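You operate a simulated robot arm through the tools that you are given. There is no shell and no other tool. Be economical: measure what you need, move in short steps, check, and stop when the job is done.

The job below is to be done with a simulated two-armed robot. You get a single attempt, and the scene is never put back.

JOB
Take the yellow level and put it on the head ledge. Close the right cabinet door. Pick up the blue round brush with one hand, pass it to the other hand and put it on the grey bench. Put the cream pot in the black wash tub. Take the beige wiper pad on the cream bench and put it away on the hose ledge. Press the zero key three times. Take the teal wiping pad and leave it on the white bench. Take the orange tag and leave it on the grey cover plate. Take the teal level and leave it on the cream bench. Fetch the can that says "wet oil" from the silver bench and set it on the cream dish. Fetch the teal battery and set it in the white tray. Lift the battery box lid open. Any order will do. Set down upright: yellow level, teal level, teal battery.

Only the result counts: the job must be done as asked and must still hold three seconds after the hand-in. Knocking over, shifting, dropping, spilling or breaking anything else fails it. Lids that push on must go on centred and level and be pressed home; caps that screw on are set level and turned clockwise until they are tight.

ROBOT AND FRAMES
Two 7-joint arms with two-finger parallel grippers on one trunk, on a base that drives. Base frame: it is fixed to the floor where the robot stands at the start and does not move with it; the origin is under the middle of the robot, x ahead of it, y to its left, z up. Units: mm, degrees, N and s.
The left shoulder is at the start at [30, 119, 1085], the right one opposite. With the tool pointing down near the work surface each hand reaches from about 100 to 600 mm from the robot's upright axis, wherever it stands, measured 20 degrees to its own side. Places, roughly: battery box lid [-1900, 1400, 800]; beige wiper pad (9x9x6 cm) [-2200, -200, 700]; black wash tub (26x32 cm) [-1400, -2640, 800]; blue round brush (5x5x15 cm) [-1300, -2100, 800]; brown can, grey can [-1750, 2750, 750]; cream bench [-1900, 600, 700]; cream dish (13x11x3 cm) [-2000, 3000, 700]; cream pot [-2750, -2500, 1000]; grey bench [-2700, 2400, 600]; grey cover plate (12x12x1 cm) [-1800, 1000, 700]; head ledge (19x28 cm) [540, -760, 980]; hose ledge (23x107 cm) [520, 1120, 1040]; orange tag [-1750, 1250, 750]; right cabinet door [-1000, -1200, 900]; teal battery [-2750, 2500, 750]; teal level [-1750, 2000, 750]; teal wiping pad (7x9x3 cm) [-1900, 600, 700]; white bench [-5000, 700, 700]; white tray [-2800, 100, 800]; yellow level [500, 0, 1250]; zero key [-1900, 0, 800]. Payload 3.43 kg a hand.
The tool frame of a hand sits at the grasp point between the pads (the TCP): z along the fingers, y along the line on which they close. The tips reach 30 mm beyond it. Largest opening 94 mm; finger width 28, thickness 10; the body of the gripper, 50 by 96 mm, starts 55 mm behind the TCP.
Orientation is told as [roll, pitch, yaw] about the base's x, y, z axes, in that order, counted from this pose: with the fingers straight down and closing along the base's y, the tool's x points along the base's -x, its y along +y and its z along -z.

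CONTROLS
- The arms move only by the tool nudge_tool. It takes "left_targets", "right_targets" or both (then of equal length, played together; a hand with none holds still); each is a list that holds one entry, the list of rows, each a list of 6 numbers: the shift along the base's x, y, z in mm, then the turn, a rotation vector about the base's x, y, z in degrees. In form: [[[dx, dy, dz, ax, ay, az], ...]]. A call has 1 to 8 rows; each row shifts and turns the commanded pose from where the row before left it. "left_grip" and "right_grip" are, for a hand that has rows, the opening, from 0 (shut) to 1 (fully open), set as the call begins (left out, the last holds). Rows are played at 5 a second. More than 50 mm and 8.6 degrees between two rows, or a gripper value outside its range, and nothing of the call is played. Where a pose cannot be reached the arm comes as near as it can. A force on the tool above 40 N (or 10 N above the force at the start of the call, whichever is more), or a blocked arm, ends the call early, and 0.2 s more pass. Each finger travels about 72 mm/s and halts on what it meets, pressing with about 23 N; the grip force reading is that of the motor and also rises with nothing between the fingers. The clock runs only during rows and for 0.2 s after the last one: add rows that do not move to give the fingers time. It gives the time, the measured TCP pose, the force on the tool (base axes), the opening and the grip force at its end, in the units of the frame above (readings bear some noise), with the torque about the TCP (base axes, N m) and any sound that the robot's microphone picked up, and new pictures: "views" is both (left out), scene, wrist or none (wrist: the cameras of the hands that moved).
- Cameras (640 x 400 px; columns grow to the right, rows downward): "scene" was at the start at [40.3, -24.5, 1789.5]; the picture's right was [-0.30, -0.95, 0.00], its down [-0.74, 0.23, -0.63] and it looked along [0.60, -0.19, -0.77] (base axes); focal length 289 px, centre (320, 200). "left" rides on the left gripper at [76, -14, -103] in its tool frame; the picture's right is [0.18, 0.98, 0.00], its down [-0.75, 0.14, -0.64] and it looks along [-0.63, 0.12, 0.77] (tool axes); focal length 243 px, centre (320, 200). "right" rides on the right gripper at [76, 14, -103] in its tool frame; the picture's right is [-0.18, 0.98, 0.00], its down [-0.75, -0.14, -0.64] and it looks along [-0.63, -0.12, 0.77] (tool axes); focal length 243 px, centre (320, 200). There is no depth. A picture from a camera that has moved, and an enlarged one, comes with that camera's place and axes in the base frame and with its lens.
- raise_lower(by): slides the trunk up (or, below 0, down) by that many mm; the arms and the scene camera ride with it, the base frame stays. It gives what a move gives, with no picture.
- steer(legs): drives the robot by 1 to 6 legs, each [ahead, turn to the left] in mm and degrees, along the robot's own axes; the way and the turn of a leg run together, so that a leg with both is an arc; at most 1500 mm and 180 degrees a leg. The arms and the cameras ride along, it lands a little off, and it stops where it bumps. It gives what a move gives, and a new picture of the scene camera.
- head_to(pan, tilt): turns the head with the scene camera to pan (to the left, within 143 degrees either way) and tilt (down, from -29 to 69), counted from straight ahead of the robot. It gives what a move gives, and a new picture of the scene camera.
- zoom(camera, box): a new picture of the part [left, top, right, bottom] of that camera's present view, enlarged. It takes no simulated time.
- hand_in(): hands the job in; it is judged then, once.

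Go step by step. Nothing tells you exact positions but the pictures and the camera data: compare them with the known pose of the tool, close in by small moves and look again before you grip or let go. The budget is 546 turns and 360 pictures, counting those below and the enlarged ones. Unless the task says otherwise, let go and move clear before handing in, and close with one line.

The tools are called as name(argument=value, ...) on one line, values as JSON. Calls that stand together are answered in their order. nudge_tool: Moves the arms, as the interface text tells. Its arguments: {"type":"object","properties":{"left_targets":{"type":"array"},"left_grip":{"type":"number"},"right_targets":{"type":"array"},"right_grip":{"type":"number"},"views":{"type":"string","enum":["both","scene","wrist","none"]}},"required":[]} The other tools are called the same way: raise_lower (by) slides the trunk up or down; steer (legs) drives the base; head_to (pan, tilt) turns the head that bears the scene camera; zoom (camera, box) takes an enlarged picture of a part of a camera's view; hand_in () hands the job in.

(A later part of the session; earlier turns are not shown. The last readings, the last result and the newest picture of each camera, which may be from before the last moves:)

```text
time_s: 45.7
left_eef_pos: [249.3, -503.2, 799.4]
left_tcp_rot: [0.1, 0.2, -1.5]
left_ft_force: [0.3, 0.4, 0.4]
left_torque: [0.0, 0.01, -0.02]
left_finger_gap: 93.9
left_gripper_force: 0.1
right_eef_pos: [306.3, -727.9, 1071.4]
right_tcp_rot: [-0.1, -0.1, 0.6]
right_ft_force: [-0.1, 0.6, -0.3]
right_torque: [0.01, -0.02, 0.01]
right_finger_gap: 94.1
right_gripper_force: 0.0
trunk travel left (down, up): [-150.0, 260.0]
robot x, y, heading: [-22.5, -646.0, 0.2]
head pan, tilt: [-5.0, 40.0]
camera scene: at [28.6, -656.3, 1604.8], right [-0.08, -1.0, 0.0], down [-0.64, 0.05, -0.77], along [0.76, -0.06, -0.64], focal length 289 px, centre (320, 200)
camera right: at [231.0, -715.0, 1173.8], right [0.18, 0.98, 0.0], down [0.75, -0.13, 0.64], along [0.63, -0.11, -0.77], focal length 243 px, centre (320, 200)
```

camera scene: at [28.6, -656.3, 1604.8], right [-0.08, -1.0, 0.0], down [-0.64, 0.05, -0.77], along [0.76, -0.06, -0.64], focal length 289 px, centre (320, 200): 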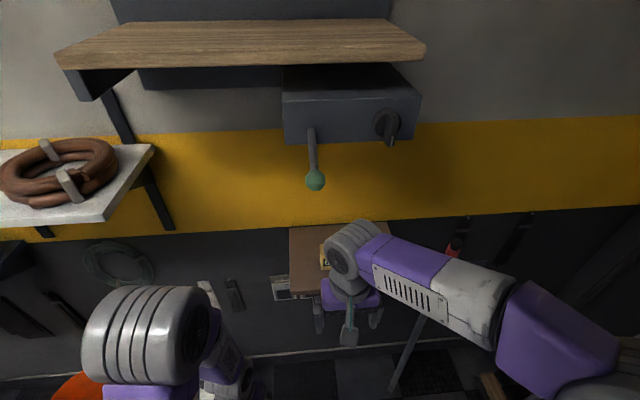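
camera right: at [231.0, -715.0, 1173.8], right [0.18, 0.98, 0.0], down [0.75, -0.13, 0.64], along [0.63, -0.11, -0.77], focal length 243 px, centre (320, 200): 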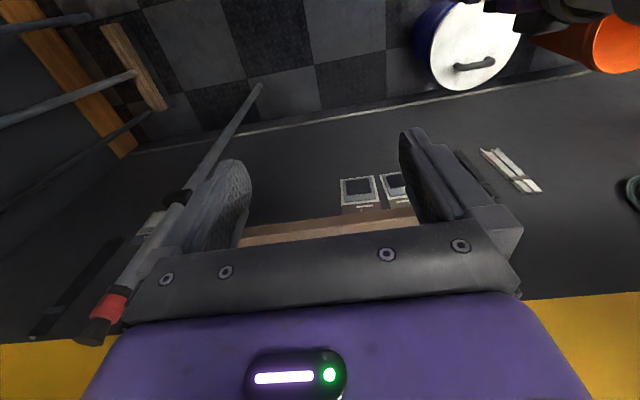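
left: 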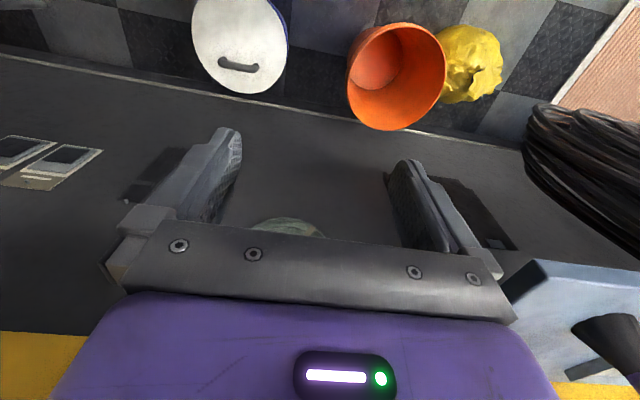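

The yellow level stands on the ledge. Next is the cabinet's right door: its free edge is near (-970, -1030) with the handle at z≈1050. I drive to face the cabinet from its far side.

steer(legs=[[-350, 0], [0, 180], [850, 0], [0, 60]])

head_to(pan=15, tilt=30)

```text
time_s: 62.1
left_eef_pos: [-1225.4, -968.6, 799.5]
left_tcp_rot: [0.1, 0.2, -121.6]
left_ft_force: [0.0, -0.1, 0.8]
left_torque: [-0.01, 0.0, 0.02]
left_finger_gap: 94.2
left_gripper_force: 0.0
right_eef_pos: [-1451.3, -904.2, 1072.0]
right_tcp_rot: [0.0, 0.0, -119.5]
right_ft_force: [-0.6, -0.4, 0.2]
right_torque: [-0.01, -0.02, 0.0]
right_finger_gap: 94.0
right_gripper_force: 0.0
trunk travel left (down, up): [-150.0, 260.0]
robot x, y, heading: [-1216.4, -659.6, -119.7]
head pan, tilt: [-5.0, 40.0]
camera scene: at [-1251.5, -705.1, 1604.7], right [-0.82, 0.57, 0.0], down [0.37, 0.53, -0.77], along [-0.44, -0.63, -0.64], focal length 289 px, centre (320, 200)
```

scene: 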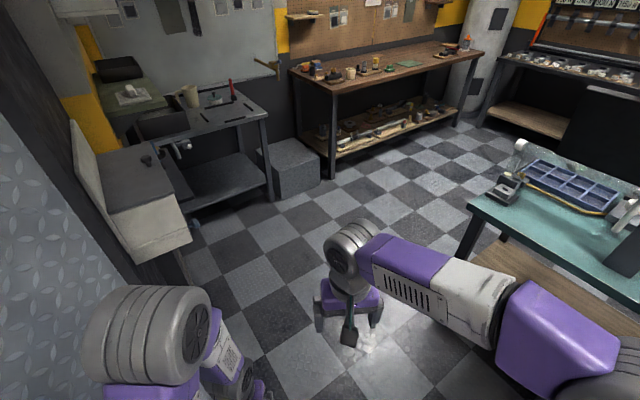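

```text
time_s: 62.9
left_eef_pos: [-1226.7, -967.0, 800.5]
left_tcp_rot: [0.1, 0.1, -121.6]
left_ft_force: [-0.4, 0.9, -0.3]
left_torque: [0.02, -0.02, 0.02]
left_finger_gap: 94.0
left_gripper_force: 0.0
right_eef_pos: [-1450.5, -904.9, 1071.5]
right_tcp_rot: [0.0, 0.0, -119.4]
right_ft_force: [0.2, -0.3, 0.2]
right_torque: [0.0, -0.02, 0.04]
right_finger_gap: 94.0
right_gripper_force: 0.1
trunk travel left (down, up): [-150.0, 260.0]
robot x, y, heading: [-1214.0, -660.0, -120.0]
head pan, tilt: [15.0, 30.0]
camera scene: at [-1226.3, -722.6, 1620.0], right [-0.97, 0.26, 0.0], down [0.13, 0.48, -0.87], along [-0.22, -0.84, -0.5], focal length 289 px, centre (320, 200)
```

scene: 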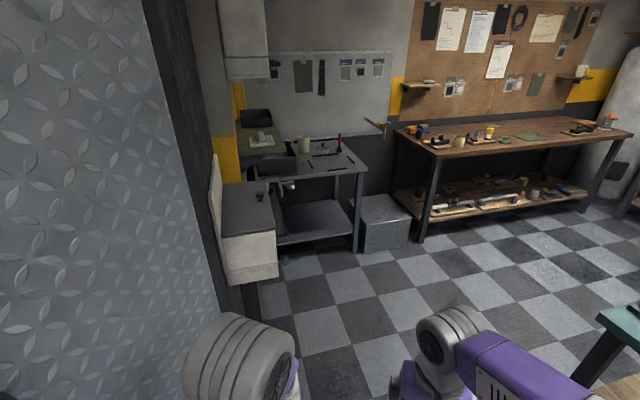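

The door's outer face is to my left. I look further left to see its free edge and handle.

head_to(pan=55, tilt=35)

```text
time_s: 64.0
left_eef_pos: [-1225.2, -967.9, 799.3]
left_tcp_rot: [0.0, 0.1, -121.5]
left_ft_force: [0.2, -1.0, 0.2]
left_torque: [-0.02, 0.01, 0.01]
left_finger_gap: 94.3
left_gripper_force: 0.1
right_eef_pos: [-1450.1, -905.6, 1071.4]
right_tcp_rot: [-0.1, 0.0, -119.5]
right_ft_force: [-0.5, 0.1, 0.4]
right_torque: [-0.03, 0.0, 0.04]
right_finger_gap: 93.7
right_gripper_force: 0.2
trunk travel left (down, up): [-150.0, 260.0]
robot x, y, heading: [-1217.4, -664.9, -119.8]
head pan, tilt: [55.0, 35.0]
camera scene: at [-1165.7, -714.9, 1612.3], right [-0.91, -0.42, 0.0], down [-0.24, 0.52, -0.82], along [0.35, -0.74, -0.57], focal length 289 px, centre (320, 200)
```

scene: 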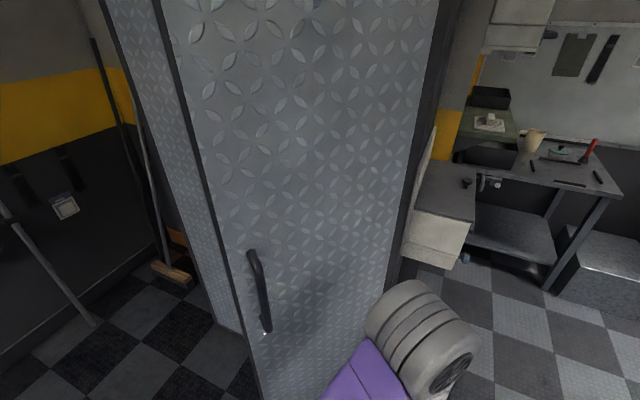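

The door is hinged near (-1130, -1390), its free edge at (-851, -972), handle at z≈1150; I must push its outer face from this side. I turn to face the cabinet squarely and then point the left hand forward.

steer(legs=[[-100, 0], [0, 30]])

nudge_tool(left_targets=[[[0, 0, 0, -8.5, 0, 0], [0, 0, 0, -8.5, 0, 0], [0, 0, 0, -8.5, 0, 0], [0, 0, 0, -8.5, 0, 0], [0, 0, 0, -8.5, 0, 0], [0, 0, 0, -8.5, 0, 0], [0, 0, 0, -8.5, 0, 0], [0, 0, 0, -8.5, 0, 0]]], left_grip=0, views="scene")

```text
time_s: 66.6
left_eef_pos: [-1021.0, -844.8, 800.4]
left_tcp_rot: [0.0, 0.1, -91.6]
left_ft_force: [0.5, -0.1, 0.3]
left_torque: [-0.02, 0.01, -0.03]
left_finger_gap: 94.0
left_gripper_force: 0.1
right_eef_pos: [-1247.3, -902.4, 1071.0]
right_tcp_rot: [0.0, 0.0, -89.7]
right_ft_force: [0.4, -0.6, -0.8]
right_torque: [-0.02, -0.02, -0.01]
right_finger_gap: 94.1
right_gripper_force: 0.1
trunk travel left (down, up): [-150.0, 260.0]
robot x, y, heading: [-1164.6, -572.6, -90.0]
head pan, tilt: [55.0, 35.0]
camera scene: at [-1095.8, -594.8, 1612.3], right [-0.57, -0.82, 0.0], down [-0.47, 0.33, -0.82], along [0.67, -0.47, -0.57], focal length 289 px, centre (320, 200)
```

scene: 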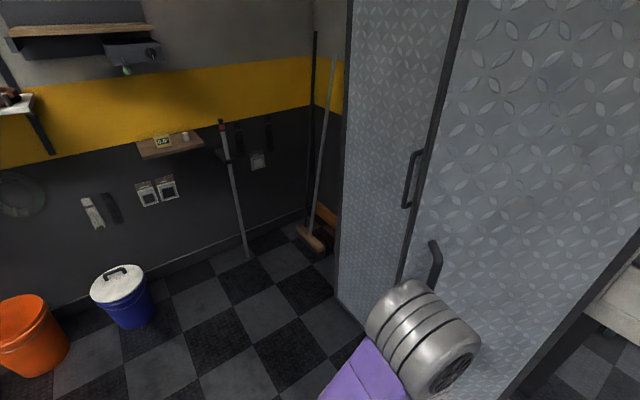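

```text
time_s: 68.2
left_eef_pos: [-1046.8, -962.5, 770.8]
left_tcp_rot: [2.1, -57.6, -92.9]
left_ft_force: [0.0, -0.1, 0.2]
left_torque: [-0.01, 0.0, -0.02]
left_finger_gap: 0.2
left_gripper_force: 23.3
left hand out of reach, approached as far as the arm can: row 1, 2, 3, 4, 5, 6
right_eef_pos: [-1252.9, -906.0, 1067.7]
right_tcp_rot: [-0.4, -0.1, -90.7]
right_ft_force: [-0.8, -1.1, -0.8]
right_torque: [-0.02, -0.02, -0.01]
right_finger_gap: 93.6
right_gripper_force: 0.1
trunk travel left (down, up): [-150.0, 260.0]
robot x, y, heading: [-1172.4, -571.0, -90.0]
head pan, tilt: [55.0, 35.0]
stopped in row 7 (right hand): the force on the tool passed its limit at 64 N (the readings are from after the stop); the commanded pose is now the measured one
camera scene: at [-1096.2, -595.0, 1612.3], right [-0.57, -0.82, 0.0], down [-0.47, 0.33, -0.82], along [0.67, -0.47, -0.57], focal length 289 px, centre (320, 200)
```

scene: 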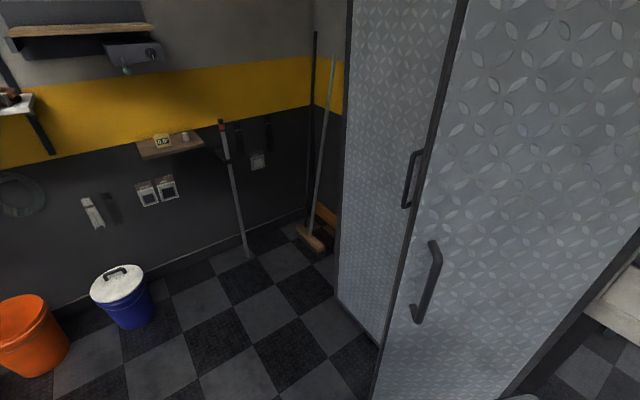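

The left arm folded over and brushed the right hand. I look at both arms before going on.

head_to(pan=0, tilt=55)

```text
time_s: 69.4
left_eef_pos: [-1046.5, -963.2, 770.8]
left_tcp_rot: [2.1, -57.5, -93.0]
left_ft_force: [-0.2, -0.6, 0.3]
left_torque: [0.05, 0.02, 0.02]
left_finger_gap: 0.1
left_gripper_force: 23.4
right_eef_pos: [-1252.0, -905.8, 1067.9]
right_tcp_rot: [-0.5, 0.0, -90.6]
right_ft_force: [-0.7, 0.2, -0.3]
right_torque: [0.03, -0.02, -0.03]
right_finger_gap: 93.4
right_gripper_force: 0.1
trunk travel left (down, up): [-150.0, 260.0]
robot x, y, heading: [-1164.1, -571.0, -90.0]
head pan, tilt: [0.0, 55.0]
camera scene: at [-1168.1, -616.3, 1584.1], right [-1.0, 0.0, 0.0], down [0.0, 0.82, -0.57], along [0.0, -0.57, -0.82], focal length 289 px, centre (320, 200)
```

scene: 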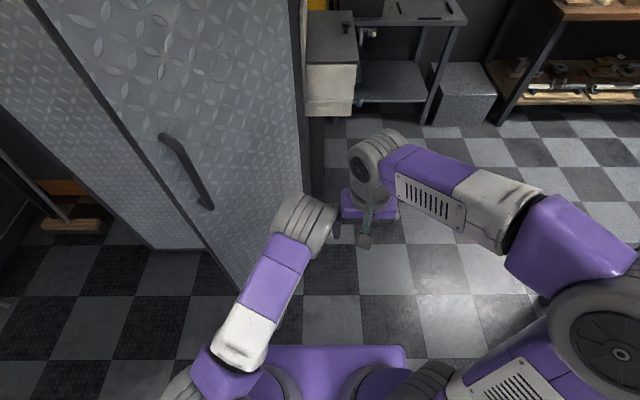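

The left arm is now elbow-low with the hand half tilted. I move the right hand aside, then finish tilting the left.

nudge_tool(right_targets=[[[-40, 20, 0, 0, 0, 0], [-40, 20, 0, 0, 0, 0], [-40, 20, 0, 0, 0, 0]]], views="none")

nudge_tool(left_targets=[[[0, 10, 20, -8, 0, 0], [0, 10, 20, -8, 0, 0], [0, 10, 20, -8, 0, 0], [0, 10, 20, -8, 0, 0]]], views="scene")

```text
time_s: 70.2
left_eef_pos: [-1046.7, -963.6, 770.7]
left_tcp_rot: [2.1, -57.6, -93.1]
left_ft_force: [-0.2, 0.3, -0.1]
left_torque: [0.02, 0.01, 0.02]
left_finger_gap: 0.0
left_gripper_force: 22.3
right_eef_pos: [-1373.5, -841.3, 1067.8]
right_tcp_rot: [-0.5, 0.0, -90.6]
right_ft_force: [0.6, 0.0, 0.7]
right_torque: [0.0, 0.0, 0.01]
right_finger_gap: 94.0
right_gripper_force: 0.0
trunk travel left (down, up): [-150.0, 260.0]
robot x, y, heading: [-1163.9, -572.0, -90.2]
head pan, tilt: [0.0, 55.0]
```

```text
time_s: 71.4
left_eef_pos: [-1047.1, -963.1, 853.1]
left_tcp_rot: [167.0, -85.0, 103.4]
left_ft_force: [0.4, -0.4, 0.1]
left_torque: [-0.01, -0.01, 0.01]
left_finger_gap: 0.0
left_gripper_force: 23.4
left hand out of reach, approached as far as the arm can: row 1, 2, 3
right_eef_pos: [-1372.2, -841.8, 1068.6]
right_tcp_rot: [-0.4, 0.0, -90.8]
right_ft_force: [1.0, -0.4, 0.5]
right_torque: [0.0, -0.01, -0.02]
right_finger_gap: 93.8
right_gripper_force: 0.0
trunk travel left (down, up): [-150.0, 260.0]
robot x, y, heading: [-1164.3, -575.4, -90.0]
head pan, tilt: [0.0, 55.0]
stopped in row 4 (left hand): the arm was blocked; the commanded pose is now the measured one
camera scene: at [-1167.7, -616.7, 1584.0], right [-1.0, 0.0, 0.0], down [0.0, 0.82, -0.57], along [0.0, -0.57, -0.82], focal length 289 px, centre (320, 200)
```

scene: 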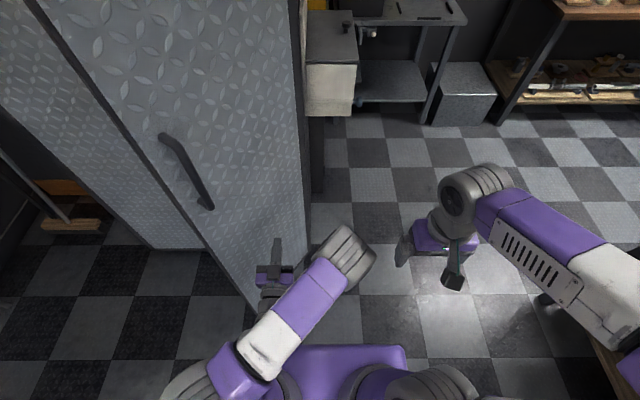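

The left hand points forward now, about 180 mm from the door's outer face and well below the handle. I push toward the door.

nudge_tool(left_targets=[[[40, -20, 0, 0, 0, 0], [40, -20, 0, 0, 0, 0], [40, -20, 0, 0, 0, 0], [40, -20, 0, 0, 0, 0], [40, -20, 0, 0, 0, 0]]], views="scene")

```text
time_s: 72.6
left_eef_pos: [-847.3, -1061.5, 851.0]
left_tcp_rot: [165.4, -85.2, 104.8]
left_ft_force: [1.1, 0.0, -0.6]
left_torque: [-0.05, -0.01, -0.02]
left_finger_gap: 0.3
left_gripper_force: 23.0
right_eef_pos: [-1373.0, -842.0, 1066.9]
right_tcp_rot: [-0.5, 0.0, -90.7]
right_ft_force: [0.7, 0.3, 0.0]
right_torque: [-0.01, 0.06, 0.01]
right_finger_gap: 94.3
right_gripper_force: 0.0
trunk travel left (down, up): [-150.0, 260.0]
robot x, y, heading: [-1165.4, -569.6, -89.9]
head pan, tilt: [0.0, 55.0]
camera scene: at [-1167.3, -616.2, 1584.0], right [-1.0, 0.0, 0.0], down [0.0, 0.82, -0.57], along [0.0, -0.57, -0.82], focal length 289 px, centre (320, 200)
```

scene: 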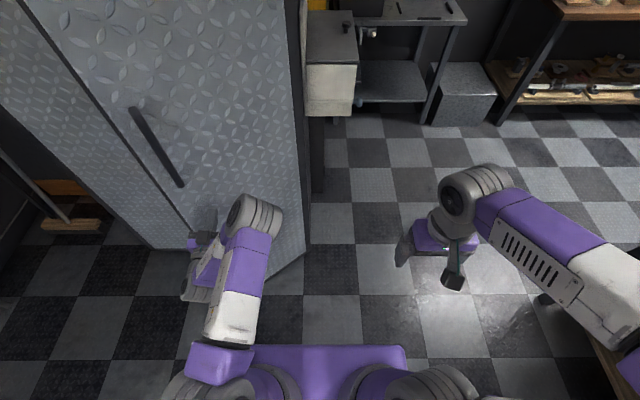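

The door swings easily. I keep pushing along its arc.

nudge_tool(left_targets=[[[30, -25, 0, 0, 0, 0], [28, -30, 0, 0, 0, 0], [22, -35, 0, 0, 0, 0], [15, -40, 0, 0, 0, 0]]], views="scene")

```text
time_s: 73.6
left_eef_pos: [-752.7, -1192.2, 851.6]
left_tcp_rot: [165.1, -85.1, 105.4]
left_ft_force: [-0.5, -0.3, -0.9]
left_torque: [0.0, -0.01, 0.0]
left_finger_gap: 0.0
left_gripper_force: 23.4
right_eef_pos: [-1371.7, -842.1, 1066.8]
right_tcp_rot: [-0.5, 0.0, -90.6]
right_ft_force: [0.2, 0.1, -0.4]
right_torque: [-0.02, 0.01, 0.02]
right_finger_gap: 94.1
right_gripper_force: 0.1
trunk travel left (down, up): [-150.0, 260.0]
robot x, y, heading: [-1166.9, -572.0, -90.1]
head pan, tilt: [0.0, 55.0]
camera scene: at [-1167.9, -616.5, 1584.0], right [-1.0, 0.0, 0.0], down [0.0, 0.82, -0.57], along [0.0, -0.57, -0.82], focal length 289 px, centre (320, 200)
```

scene: 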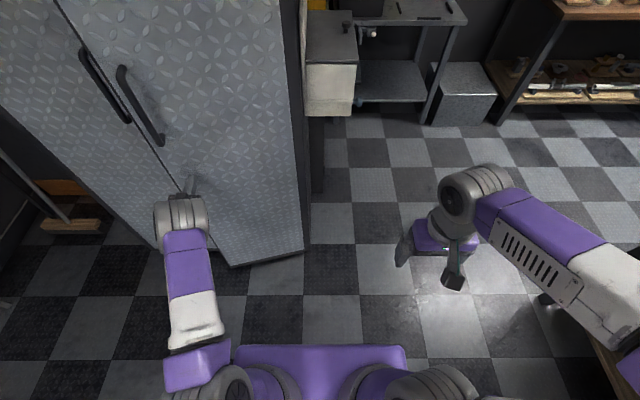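

Nearly shut. I push straight in the rest of the way.

nudge_tool(left_targets=[[[0, -40, 0, 0, 0, 0], [-5, -40, 0, 0, 0, 0], [-5, -40, 0, 0, 0, 0], [-5, -40, 0, 0, 0, 0], [-5, -30, 0, 0, 0, 0]]], views="scene")

```text
time_s: 74.5
left_eef_pos: [-761.6, -1300.0, 850.2]
left_tcp_rot: [166.7, -84.6, 103.0]
left_ft_force: [-11.0, 38.5, 12.9]
left_torque: [-0.01, 0.17, -0.37]
left_finger_gap: 0.3
left_gripper_force: 23.1
right_eef_pos: [-1372.2, -842.2, 1067.6]
right_tcp_rot: [-0.5, 0.1, -90.5]
right_ft_force: [1.4, -1.1, -0.3]
right_torque: [0.1, 0.0, 0.02]
right_finger_gap: 94.0
right_gripper_force: 0.0
trunk travel left (down, up): [-150.0, 260.0]
robot x, y, heading: [-1164.8, -568.8, -90.0]
head pan, tilt: [0.0, 55.0]
stopped in row 4 (left hand): the force on the tool passed its limit at 126 N (the readings are from after the stop); the commanded pose is now the measured one
camera scene: at [-1168.6, -614.7, 1584.2], right [-1.0, 0.0, 0.0], down [0.0, 0.82, -0.57], along [0.0, -0.57, -0.82], focal length 289 px, centre (320, 200)
```

scene: 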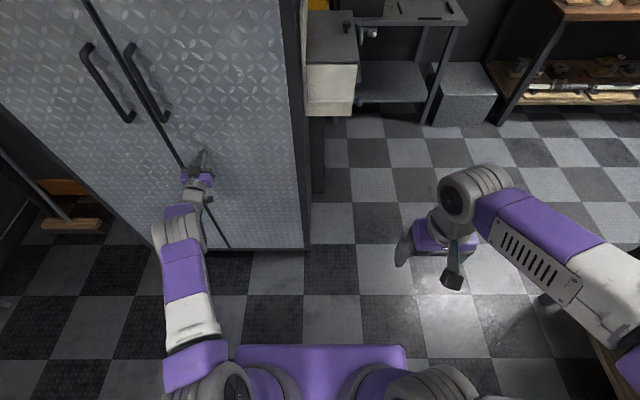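

The door is shut against its stop. I draw the hand back and check that it stays closed.

nudge_tool(left_targets=[[[0, 40, 0, 0, 0, 0], [0, 45, 0, 0, 0, 0], [-20, 45, 0, 0, 0, 0], [-40, 30, 0, 0, 0, 0], [-40, 30, 0, 0, 0, 0], [-40, 30, 0, 0, 0, 0], [-40, 30, 0, 0, 0, 0]]], views="scene")

zoom(camera="scene", box=[60, 0, 320, 270])

```text
time_s: 76.1
left_eef_pos: [-943.7, -1050.6, 848.6]
left_tcp_rot: [165.9, -84.8, 104.3]
left_ft_force: [0.2, 0.7, -0.2]
left_torque: [-0.02, -0.01, -0.01]
left_finger_gap: 0.0
left_gripper_force: 23.0
right_eef_pos: [-1371.9, -843.0, 1066.8]
right_tcp_rot: [-0.5, 0.0, -90.7]
right_ft_force: [1.1, -0.3, -0.9]
right_torque: [0.03, -0.03, -0.01]
right_finger_gap: 94.0
right_gripper_force: 0.1
trunk travel left (down, up): [-150.0, 260.0]
robot x, y, heading: [-1165.8, -573.7, -89.8]
head pan, tilt: [0.0, 55.0]
camera scene: at [-1168.8, -616.1, 1584.0], right [-1.0, 0.0, 0.0], down [0.0, 0.82, -0.57], along [0.0, -0.57, -0.82], focal length 289 px, centre (320, 200)
```

scene: 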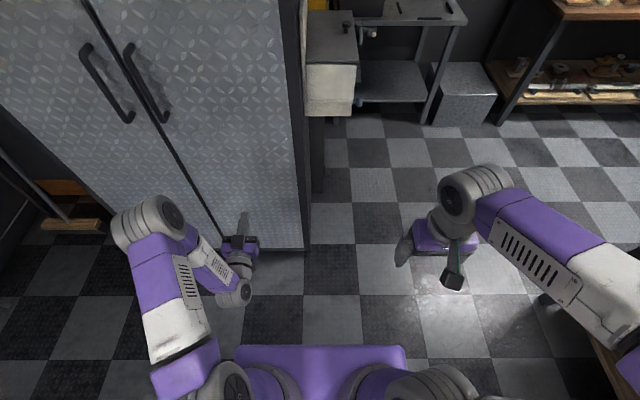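

```text
1.48 times, centred on (190, 135) of scene
camera zoom: at [-1168.8, -616.1, 1584.0], right [-1.0, 0.0, 0.0], down [0.0, 0.82, -0.57], along [0.0, -0.57, -0.82], focal length 429 px, centre (513, 296)
```

zoom: 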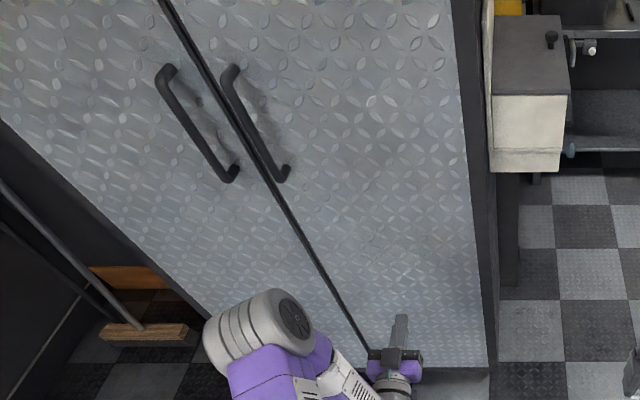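

The door is closed flush. Now I bring the left hand back to pointing down, and raise the trunk for bench work.

nudge_tool(left_targets=[[[0, 20, 20, 8.5, 0, 0], [0, 20, 20, 8.5, 0, 0], [0, 20, 20, 8.5, 0, 0], [0, 10, 20, 8.5, 0, 0], [0, 10, 10, 8.5, 0, 0], [0, 10, 10, 8.5, 0, 0], [0, 0, 0, 8.5, 0, 0], [0, 0, 0, 8.5, 0, 0]]], views="none")

nudge_tool(left_targets=[[[0, 0, 0, 8.5, 0, 0], [0, 0, 0, 8.5, 0, 0], [0, 0, 0, 8.5, 0, 0], [0, 0, 0, 1.5, 0, 0]]], left_grip=1, views="none")

raise_lower(by=150)

head_to(pan=-20, tilt=25)

```text
time_s: 77.9
left_eef_pos: [-937.5, -1003.4, 935.2]
left_tcp_rot: [0.6, -26.9, -91.8]
left_ft_force: [3.2, 0.1, 2.7]
left_torque: [-0.01, 0.23, -0.12]
left_finger_gap: 0.0
left_gripper_force: 23.3
left hand out of reach, approached as far as the arm can: row 2, 3, 4
right_eef_pos: [-1374.4, -844.3, 1066.4]
right_tcp_rot: [-0.2, 0.1, -90.6]
right_ft_force: [-1.7, -0.2, -0.4]
right_torque: [-0.02, -0.08, -0.04]
right_finger_gap: 93.9
right_gripper_force: 0.0
trunk travel left (down, up): [-150.0, 260.0]
robot x, y, heading: [-1165.1, -574.0, -89.6]
head pan, tilt: [0.0, 55.0]
```

```text
time_s: 78.9
left_eef_pos: [-929.4, -1000.4, 935.9]
left_tcp_rot: [0.0, 0.1, -91.2]
left_ft_force: [0.3, 0.6, -0.2]
left_torque: [-0.02, 0.03, 0.0]
left_finger_gap: 94.0
left_gripper_force: 0.2
right_eef_pos: [-1371.2, -842.5, 1066.9]
right_tcp_rot: [-0.4, 0.0, -90.6]
right_ft_force: [0.6, 1.1, 0.9]
right_torque: [-0.01, -0.01, 0.0]
right_finger_gap: 94.0
right_gripper_force: 0.1
trunk travel left (down, up): [-150.0, 260.0]
robot x, y, heading: [-1164.8, -573.6, -90.1]
head pan, tilt: [0.0, 55.0]
```

```text
time_s: 80.6
left_eef_pos: [-930.6, -1000.3, 1085.5]
left_tcp_rot: [0.1, -0.1, -91.1]
left_ft_force: [0.1, 0.4, 0.1]
left_torque: [0.04, 0.02, 0.03]
left_finger_gap: 94.1
left_gripper_force: 0.2
right_eef_pos: [-1371.6, -843.9, 1216.0]
right_tcp_rot: [-0.5, 0.1, -90.6]
right_ft_force: [0.0, 0.0, 0.0]
right_torque: [0.01, 0.02, 0.0]
right_finger_gap: 94.0
right_gripper_force: 0.0
trunk travel left (down, up): [-300.0, 110.0]
robot x, y, heading: [-1167.3, -571.7, -89.7]
head pan, tilt: [0.0, 55.0]
```

```text
time_s: 81.6
left_eef_pos: [-929.5, -1001.3, 1085.6]
left_tcp_rot: [0.0, 0.0, -91.2]
left_ft_force: [0.4, -0.3, 0.2]
left_torque: [-0.01, 0.02, -0.01]
left_finger_gap: 94.1
left_gripper_force: 0.0
right_eef_pos: [-1372.2, -842.6, 1217.7]
right_tcp_rot: [-0.5, 0.2, -90.6]
right_ft_force: [-0.6, -0.3, 0.7]
right_torque: [-0.01, -0.07, 0.05]
right_finger_gap: 93.9
right_gripper_force: 0.1
trunk travel left (down, up): [-300.0, 110.0]
robot x, y, heading: [-1169.1, -572.2, -90.1]
head pan, tilt: [-20.0, 25.0]
camera scene: at [-1199.7, -630.8, 1778.0], right [-0.94, 0.34, 0.0], down [0.14, 0.4, -0.91], along [-0.31, -0.85, -0.42], focal length 289 px, centre (320, 200)
```

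scene: 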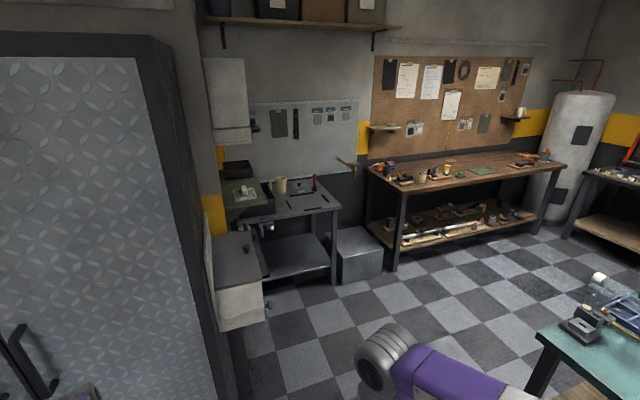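

I enlarge the wash station and the brown bench to find the brush, the tub and the pot.

zoom(camera="scene", box=[200, 130, 360, 330])

zoom(camera="scene", box=[350, 90, 570, 230])

```text
2.00 times, centred on (280, 230) of scene
camera zoom: at [-1199.7, -630.8, 1778.0], right [-0.94, 0.34, 0.0], down [0.14, 0.4, -0.91], along [-0.31, -0.85, -0.42], focal length 579 px, centre (400, 140)
```

zoom: 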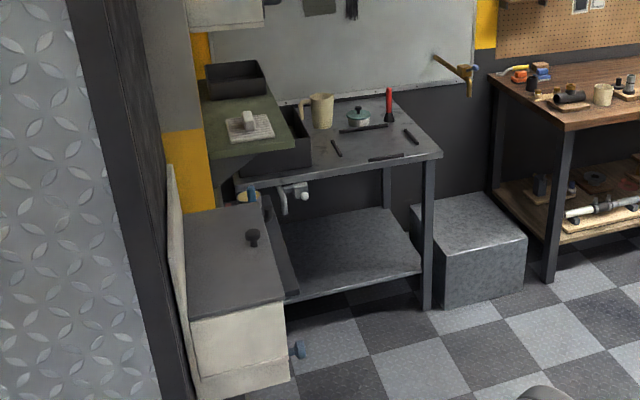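

```text
2.86 times, centred on (460, 160) of scene
camera zoom: at [-1199.7, -630.8, 1778.0], right [-0.94, 0.34, 0.0], down [0.14, 0.4, -0.91], along [-0.31, -0.85, -0.42], focal length 827 px, centre (-80, 314)
```

zoom: 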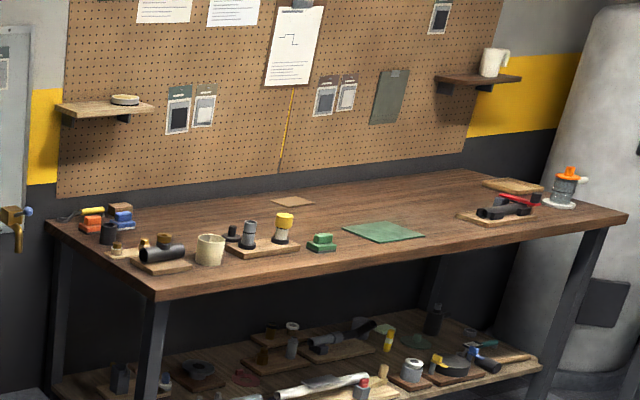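

The pot is the cream cup on the brown bench. I need to get closer to the wash station to identify the brush.

steer(legs=[[0, -30], [800, 0], [0, 50]])

head_to(pan=10, tilt=40)

```text
time_s: 88.8
left_eef_pos: [-1332.9, -1695.9, 1088.0]
left_tcp_rot: [-0.9, -0.7, -91.2]
left_ft_force: [-18.5, -3.3, 0.0]
left_torque: [0.22, -0.96, 0.05]
left_finger_gap: 84.5
left_gripper_force: 0.0
right_eef_pos: [-1762.9, -1543.0, 1218.1]
right_tcp_rot: [-0.4, 0.0, -89.0]
right_ft_force: [0.1, -0.2, -0.2]
right_torque: [-0.03, 0.01, 0.01]
right_finger_gap: 93.8
right_gripper_force: 0.1
trunk travel left (down, up): [-300.0, 110.0]
robot x, y, heading: [-1560.8, -1271.8, -88.5]
head pan, tilt: [-20.0, 25.0]
stopped in leg 3: the force on the tool passed its limit at 54 N (the readings are from after the stop); the commanded pose is now the measured one
camera scene: at [-1598.0, -1326.2, 1778.0], right [-0.95, 0.32, 0.0], down [0.14, 0.4, -0.91], along [-0.29, -0.86, -0.42], focal length 289 px, centre (320, 200)
```

scene: 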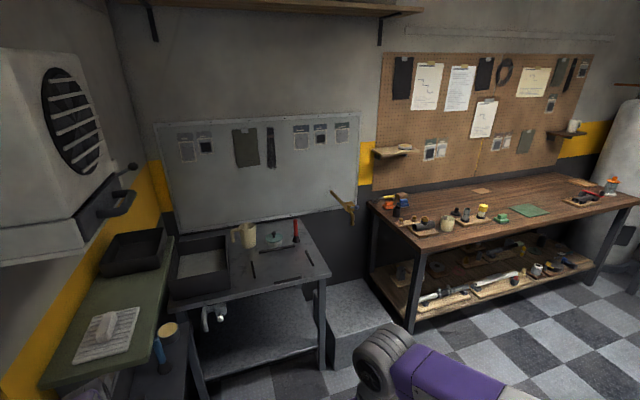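

```text
time_s: 89.8
left_eef_pos: [-1331.6, -1696.2, 1087.2]
left_tcp_rot: [-0.7, -0.7, -90.9]
left_ft_force: [-22.2, -3.3, -0.4]
left_torque: [0.25, -1.28, 0.13]
left_finger_gap: 81.1
left_gripper_force: 0.1
right_eef_pos: [-1764.4, -1545.0, 1216.4]
right_tcp_rot: [-0.4, 0.1, -89.0]
right_ft_force: [0.5, 0.1, 0.1]
right_torque: [0.01, 0.02, 0.01]
right_finger_gap: 94.0
right_gripper_force: 0.1
trunk travel left (down, up): [-300.0, 110.0]
robot x, y, heading: [-1564.9, -1268.2, -88.5]
head pan, tilt: [10.0, 40.0]
camera scene: at [-1553.1, -1323.3, 1754.8], right [-0.98, -0.2, 0.0], down [-0.13, 0.63, -0.77], along [0.15, -0.75, -0.64], focal length 289 px, centre (320, 200)
```

scene: 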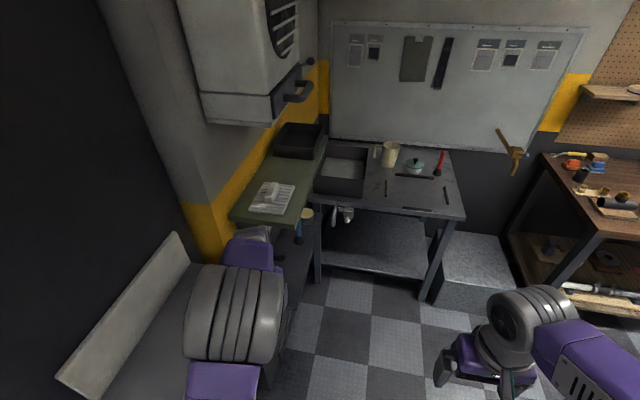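

The left finger bumped something on its left side while turning. I pull it back in -x at once and look.

nudge_tool(left_targets=[[[-30, 0, 0, 0, 0, 0], [-30, 10, 0, 0, 0, 0]]], left_grip=1)

zoom(camera="scene", box=[180, 100, 380, 290])

```text
time_s: 90.4
left_eef_pos: [-1386.5, -1685.1, 1087.8]
left_tcp_rot: [-0.7, -0.7, -90.8]
left_ft_force: [0.5, 0.4, -0.4]
left_torque: [0.05, -0.03, -0.01]
left_finger_gap: 93.8
left_gripper_force: 0.1
right_eef_pos: [-1760.8, -1543.5, 1216.8]
right_tcp_rot: [-0.4, 0.1, -88.9]
right_ft_force: [0.0, -0.2, -0.1]
right_torque: [0.01, -0.03, -0.03]
right_finger_gap: 93.7
right_gripper_force: 0.0
trunk travel left (down, up): [-300.0, 110.0]
robot x, y, heading: [-1564.3, -1265.0, -88.6]
head pan, tilt: [10.0, 40.0]
camera scene: at [-1550.1, -1322.1, 1754.8], right [-0.98, -0.2, 0.0], down [-0.13, 0.63, -0.77], along [0.15, -0.75, -0.64], focal length 289 px, centre (320, 200)
camera left: at [-1398.9, -1607.6, 1189.0], right [0.99, 0.17, -0.01], down [0.14, -0.75, 0.65], along [0.1, -0.64, -0.76], focal length 243 px, centre (320, 200)
```

scene: 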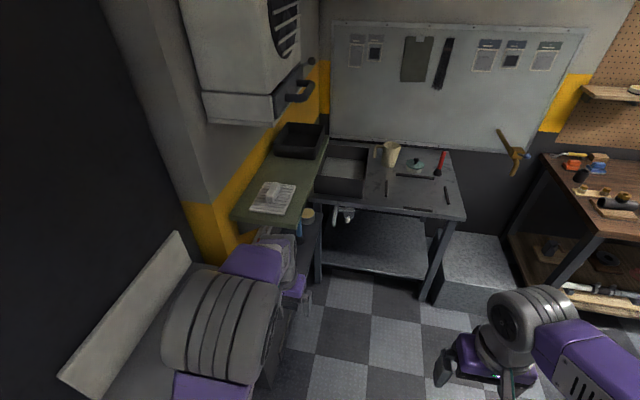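
left: 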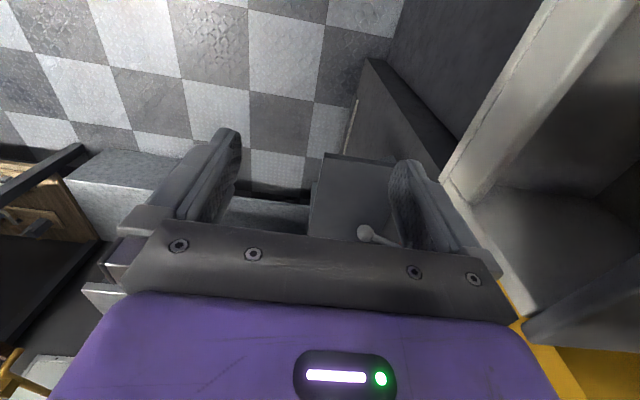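

```text
2.11 times, centred on (280, 195) of scene
camera zoom: at [-1550.1, -1322.1, 1754.8], right [-0.98, -0.2, 0.0], down [-0.13, 0.63, -0.77], along [0.15, -0.75, -0.64], focal length 609 px, centre (404, 210)
```

zoom: 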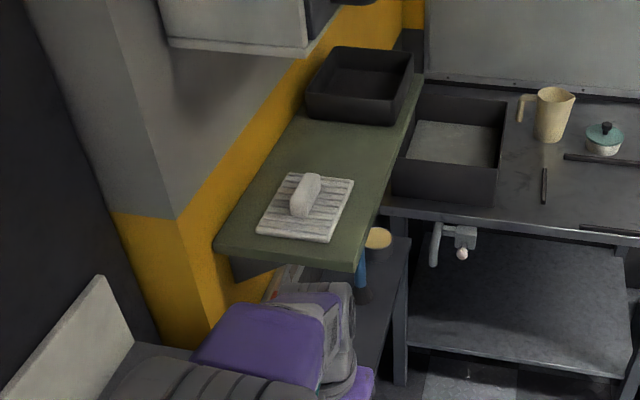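

I see the tub in the metal stand, and the brush standing on a low dark shelf under a green ledge, near (-1320, -2200). I retract the left hand and drive round to face that corner from the open side.

nudge_tool(left_targets=[[[-10, 40, 0, 0, 0, 0], [-10, 40, 0, 0, 0, 0], [-10, 40, 0, 0, 0, 0]]], views="none")

steer(legs=[[-100, 0], [0, -21], [830, 0], [0, 90]])

head_to(pan=-15, tilt=40)

```text
time_s: 91.2
left_eef_pos: [-1415.4, -1563.9, 1087.1]
left_tcp_rot: [-0.9, -0.6, -90.9]
left_ft_force: [0.0, -0.1, 0.8]
left_torque: [-0.03, 0.06, 0.02]
left_finger_gap: 94.0
left_gripper_force: 0.0
right_eef_pos: [-1759.2, -1542.7, 1216.5]
right_tcp_rot: [-0.5, -0.1, -88.9]
right_ft_force: [-0.2, 0.7, 0.3]
right_torque: [-0.02, 0.02, -0.01]
right_finger_gap: 94.0
right_gripper_force: 0.1
trunk travel left (down, up): [-300.0, 110.0]
robot x, y, heading: [-1559.7, -1268.8, -88.3]
head pan, tilt: [10.0, 40.0]
```

```text
time_s: 101.2
left_eef_pos: [-1498.1, -1908.6, 1086.7]
left_tcp_rot: [-0.8, -0.6, -21.1]
left_ft_force: [0.4, 0.5, -0.3]
left_torque: [-0.03, 0.01, 0.0]
left_finger_gap: 93.9
left_gripper_force: 0.0
right_eef_pos: [-1638.3, -2223.4, 1217.6]
right_tcp_rot: [-0.6, 0.1, -19.3]
right_ft_force: [0.6, 0.0, 0.0]
right_torque: [-0.01, 0.04, -0.01]
right_finger_gap: 93.9
right_gripper_force: 0.1
trunk travel left (down, up): [-300.0, 110.0]
robot x, y, heading: [-1826.1, -1941.2, -18.9]
head pan, tilt: [10.0, 40.0]
camera scene: at [-1775.5, -1946.2, 1754.7], right [-0.15, -0.99, 0.0], down [-0.64, 0.1, -0.77], along [0.76, -0.12, -0.64], focal length 289 px, centre (320, 200)
```

scene: 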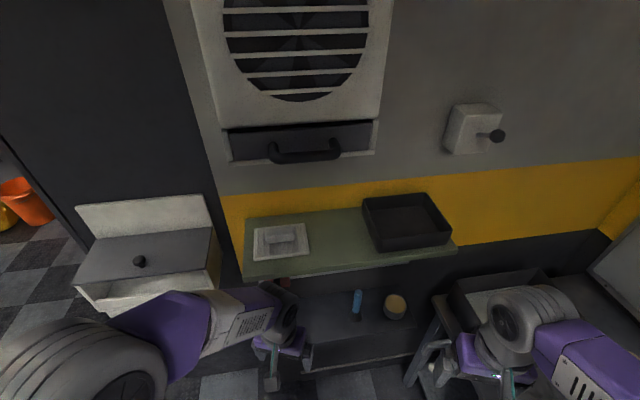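

```text
time_s: 102.1
left_eef_pos: [-1498.3, -1908.2, 1087.3]
left_tcp_rot: [-0.7, -0.6, -21.3]
left_ft_force: [0.5, -0.3, 0.2]
left_torque: [0.01, 0.02, -0.01]
left_finger_gap: 93.9
left_gripper_force: 0.2
right_eef_pos: [-1637.4, -2223.5, 1216.8]
right_tcp_rot: [-0.5, 0.1, -19.3]
right_ft_force: [0.5, -0.1, 0.7]
right_torque: [-0.03, -0.02, -0.01]
right_finger_gap: 94.0
right_gripper_force: 0.1
trunk travel left (down, up): [-300.0, 110.0]
robot x, y, heading: [-1828.8, -1940.8, -18.7]
head pan, tilt: [-15.0, 40.0]
camera scene: at [-1788.9, -1980.4, 1754.7], right [-0.56, -0.83, 0.0], down [-0.53, 0.36, -0.77], along [0.64, -0.43, -0.64], focal length 289 px, centre (320, 200)
```

scene: 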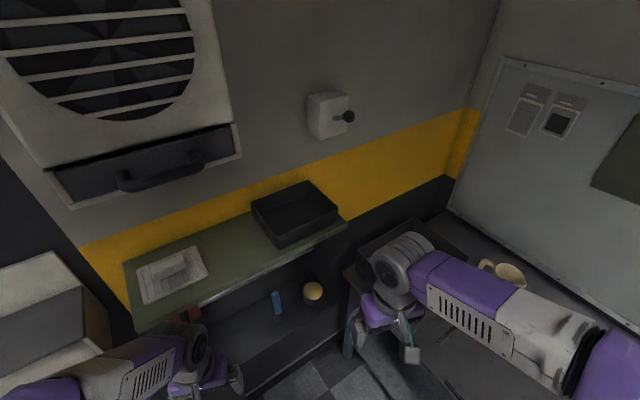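

I see a blue upright item and a round cream-topped item on the low shelf under the ledge. I zoom in.

zoom(camera="scene", box=[220, 240, 360, 340])

```text
4.00 times, centred on (290, 290) of scene
camera zoom: at [-1788.9, -1980.4, 1754.7], right [-0.56, -0.83, 0.0], down [-0.53, 0.36, -0.77], along [0.64, -0.43, -0.64], focal length 1158 px, centre (440, -160)
```

zoom: 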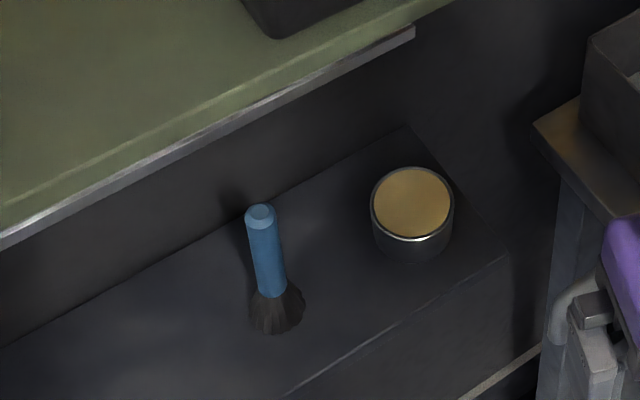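

The blue brush stands upright on its bristles, estimated around (-1349, -2127), top z≈1050. I check with the left wrist camera.

nudge_tool(left_targets=[[[0, -40, 30, 0, 0, 0], [0, -40, 30, 0, 0, 0], [0, -40, 30, 0, 0, 0], [0, -30, 30, 0, 0, 0]]], views="wrist")

```text
time_s: 103.1
left_eef_pos: [-1501.3, -2059.6, 1207.2]
left_tcp_rot: [-0.8, -0.6, -21.1]
left_ft_force: [0.1, -0.7, -0.4]
left_torque: [-0.01, -0.01, 0.01]
left_finger_gap: 94.0
left_gripper_force: 0.0
right_eef_pos: [-1638.8, -2222.6, 1217.1]
right_tcp_rot: [-0.5, 0.0, -19.3]
right_ft_force: [-0.7, -0.3, -0.2]
right_torque: [-0.01, -0.02, 0.0]
right_finger_gap: 94.0
right_gripper_force: 0.0
trunk travel left (down, up): [-300.0, 110.0]
robot x, y, heading: [-1826.5, -1943.0, -18.7]
head pan, tilt: [-15.0, 40.0]
camera left: at [-1577.6, -2043.2, 1308.6], right [0.18, 0.98, -0.02], down [0.75, -0.13, 0.65], along [0.63, -0.13, -0.76], focal length 243 px, centre (320, 200)
```

left: 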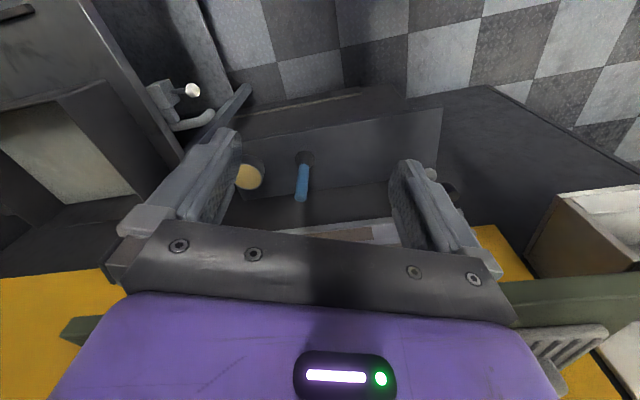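

The brush top is at about (-1250, -2156, 894), roughly 40 mm outside the ledge's front edge (x≈-1211, z≈960-985). I drive a little closer and then align the left hand above it.

steer(legs=[[150, 0]])

nudge_tool(left_targets=[[[10, -8, -30, 0, 0, 7], [15, -8, -30, 0, 0, 7], [15, -8, -30, 0, 0, 7], [0, 0, -20, 1, 0, 0]]])

```text
time_s: 104.3
left_eef_pos: [-1413.7, -2089.9, 1206.1]
left_tcp_rot: [-0.6, 0.8, -20.9]
left_ft_force: [0.3, -0.3, -0.3]
left_torque: [0.03, 0.02, 0.0]
left_finger_gap: 93.9
left_gripper_force: 0.1
right_eef_pos: [-1545.6, -2256.9, 1216.8]
right_tcp_rot: [-0.6, 0.0, -19.3]
right_ft_force: [0.3, 0.1, -0.2]
right_torque: [-0.01, -0.03, 0.0]
right_finger_gap: 94.0
right_gripper_force: 0.1
trunk travel left (down, up): [-300.0, 110.0]
robot x, y, heading: [-1733.6, -1969.9, -18.9]
head pan, tilt: [-15.0, 40.0]
stopped in leg 1: the force on the tool passed its limit at 82 N (the readings are from after the stop); the commanded pose is now the measured one
camera scene: at [-1694.6, -2012.8, 1754.6], right [-0.56, -0.83, 0.0], down [-0.53, 0.36, -0.77], along [0.64, -0.43, -0.64], focal length 289 px, centre (320, 200)
```

scene: 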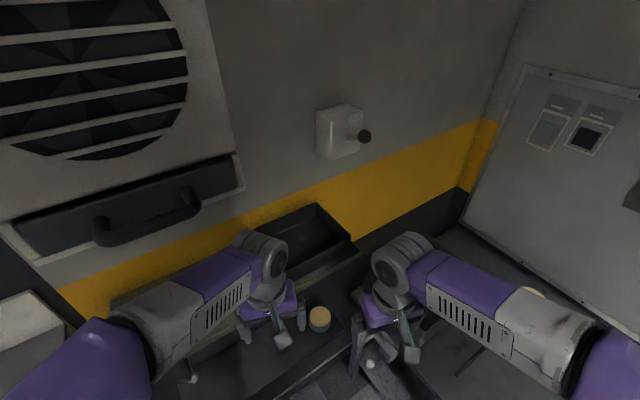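

```text
time_s: 104.9
left_eef_pos: [-1404.6, -2103.8, 1167.4]
left_tcp_rot: [-0.8, 1.2, -9.5]
left_ft_force: [-28.3, 5.8, 24.7]
left_torque: [1.05, -2.24, 1.71]
left_finger_gap: 93.9
left_gripper_force: 0.1
right_eef_pos: [-1546.9, -2255.4, 1218.2]
right_tcp_rot: [-0.6, 0.0, -19.3]
right_ft_force: [0.0, -0.9, 0.5]
right_torque: [0.03, 0.07, 0.02]
right_finger_gap: 94.2
right_gripper_force: 0.1
trunk travel left (down, up): [-300.0, 110.0]
robot x, y, heading: [-1732.3, -1970.7, -18.9]
head pan, tilt: [-15.0, 40.0]
stopped in row 2 (left hand): the force on the tool passed its limit at 92 N (the readings are from after the stop); the commanded pose is now the measured one
camera scene: at [-1698.9, -2011.3, 1755.1], right [-0.56, -0.83, 0.0], down [-0.53, 0.36, -0.77], along [0.64, -0.43, -0.64], focal length 289 px, centre (320, 200)
camera left: at [-1478.5, -2103.4, 1270.1], right [-0.02, 1.0, -0.01], down [0.78, 0.02, 0.62], along [0.62, 0.0, -0.78], focal length 243 px, centre (320, 200)
```

scene: 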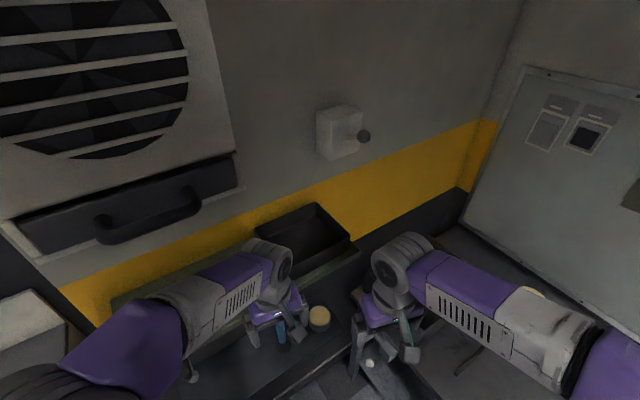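
left: 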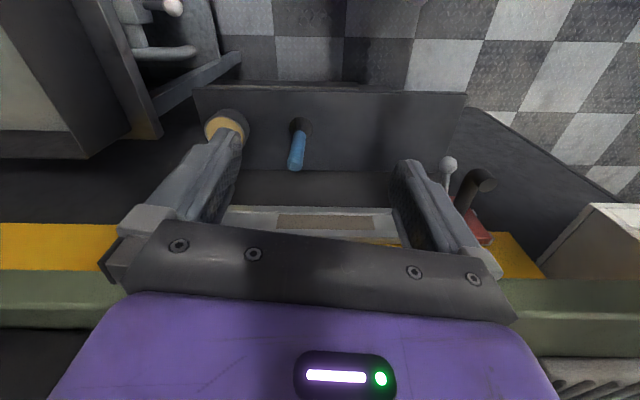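

The green ledge is in fact higher (top z≈1216, front edge x≈-1380), so the brush at (-1250, -2156) is under a 130 mm overhang and my hand bumped the edge. I back out and will reach in with the left hand pointing forward.

nudge_tool(left_targets=[[[-30, 10, 0, 0, 0, 0], [-30, 10, 0, 0, 0, -8]]], views="none")

steer(legs=[[-180, 0]])

nudge_tool(left_targets=[[[14, -5, -15, -2.7, -8, 0], [14, -5, -15, -2.7, -8, 0], [14, -5, -15, -2.7, -8, 0], [14, -5, -15, -2.7, -8, 0], [14, -5, -15, -2.7, -8, 0], [14, -5, -15, -2.7, -8, 0]]], views="scene")

```text
time_s: 105.5
left_eef_pos: [-1460.0, -2082.3, 1161.6]
left_tcp_rot: [-0.6, 1.1, -17.5]
left_ft_force: [-0.3, 0.2, -0.6]
left_torque: [-0.01, 0.01, 0.03]
left_finger_gap: 93.8
left_gripper_force: 0.1
right_eef_pos: [-1546.1, -2256.9, 1216.9]
right_tcp_rot: [-0.5, 0.0, -19.4]
right_ft_force: [-0.1, -0.3, -0.1]
right_torque: [-0.02, -0.03, 0.0]
right_finger_gap: 93.9
right_gripper_force: 0.0
trunk travel left (down, up): [-300.0, 110.0]
robot x, y, heading: [-1732.8, -1973.0, -18.8]
head pan, tilt: [-15.0, 40.0]
```

```text
time_s: 107.0
left_eef_pos: [-1630.9, -2023.8, 1162.7]
left_tcp_rot: [-0.7, 1.0, -17.5]
left_ft_force: [0.0, -0.4, -0.3]
left_torque: [-0.03, -0.03, -0.03]
left_finger_gap: 93.9
left_gripper_force: 0.1
right_eef_pos: [-1717.2, -2197.1, 1216.6]
right_tcp_rot: [-0.6, 0.2, -19.3]
right_ft_force: [0.6, -0.4, 0.0]
right_torque: [0.01, -0.03, -0.01]
right_finger_gap: 93.9
right_gripper_force: 0.0
trunk travel left (down, up): [-300.0, 110.0]
robot x, y, heading: [-1909.4, -1915.6, -18.8]
head pan, tilt: [-15.0, 40.0]
camera scene: at [-1868.4, -1953.9, 1754.7], right [-0.56, -0.83, 0.0], down [-0.53, 0.36, -0.77], along [0.64, -0.43, -0.64], focal length 289 px, centre (320, 200)
```

scene: 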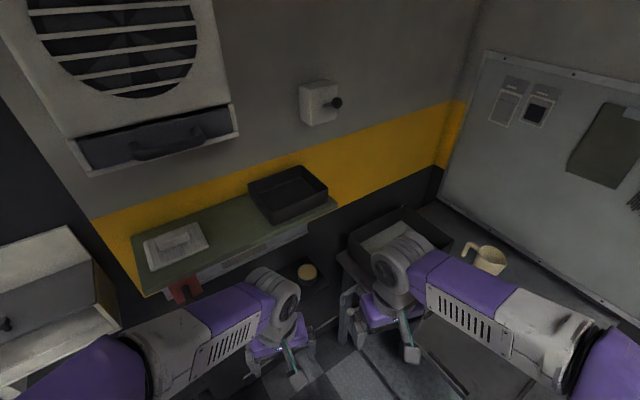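

```text
time_s: 108.4
left_eef_pos: [-1545.8, -2052.1, 1072.5]
left_tcp_rot: [-1.9, -49.5, -16.8]
left_ft_force: [-0.3, -0.2, -0.1]
left_torque: [0.01, 0.03, 0.02]
left_finger_gap: 94.0
left_gripper_force: 0.0
right_eef_pos: [-1716.0, -2198.8, 1216.1]
right_tcp_rot: [-0.4, 0.3, -19.3]
right_ft_force: [0.3, 0.5, 0.0]
right_torque: [-0.03, 0.02, -0.01]
right_finger_gap: 94.1
right_gripper_force: 0.0
trunk travel left (down, up): [-300.0, 110.0]
robot x, y, heading: [-1906.7, -1915.9, -18.8]
head pan, tilt: [-15.0, 40.0]
camera scene: at [-1865.7, -1954.5, 1754.6], right [-0.56, -0.83, 0.0], down [-0.53, 0.36, -0.77], along [0.64, -0.43, -0.64], focal length 289 px, centre (320, 200)
```

scene: 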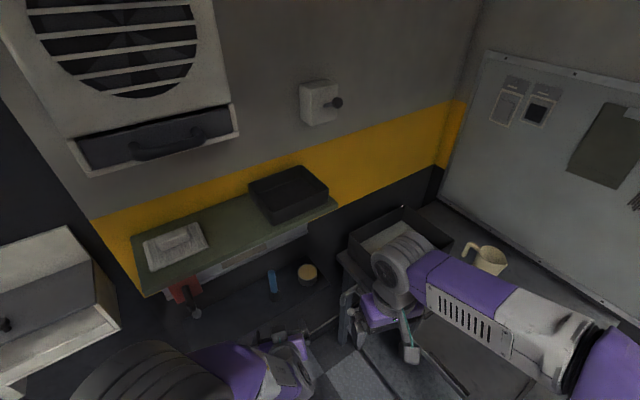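

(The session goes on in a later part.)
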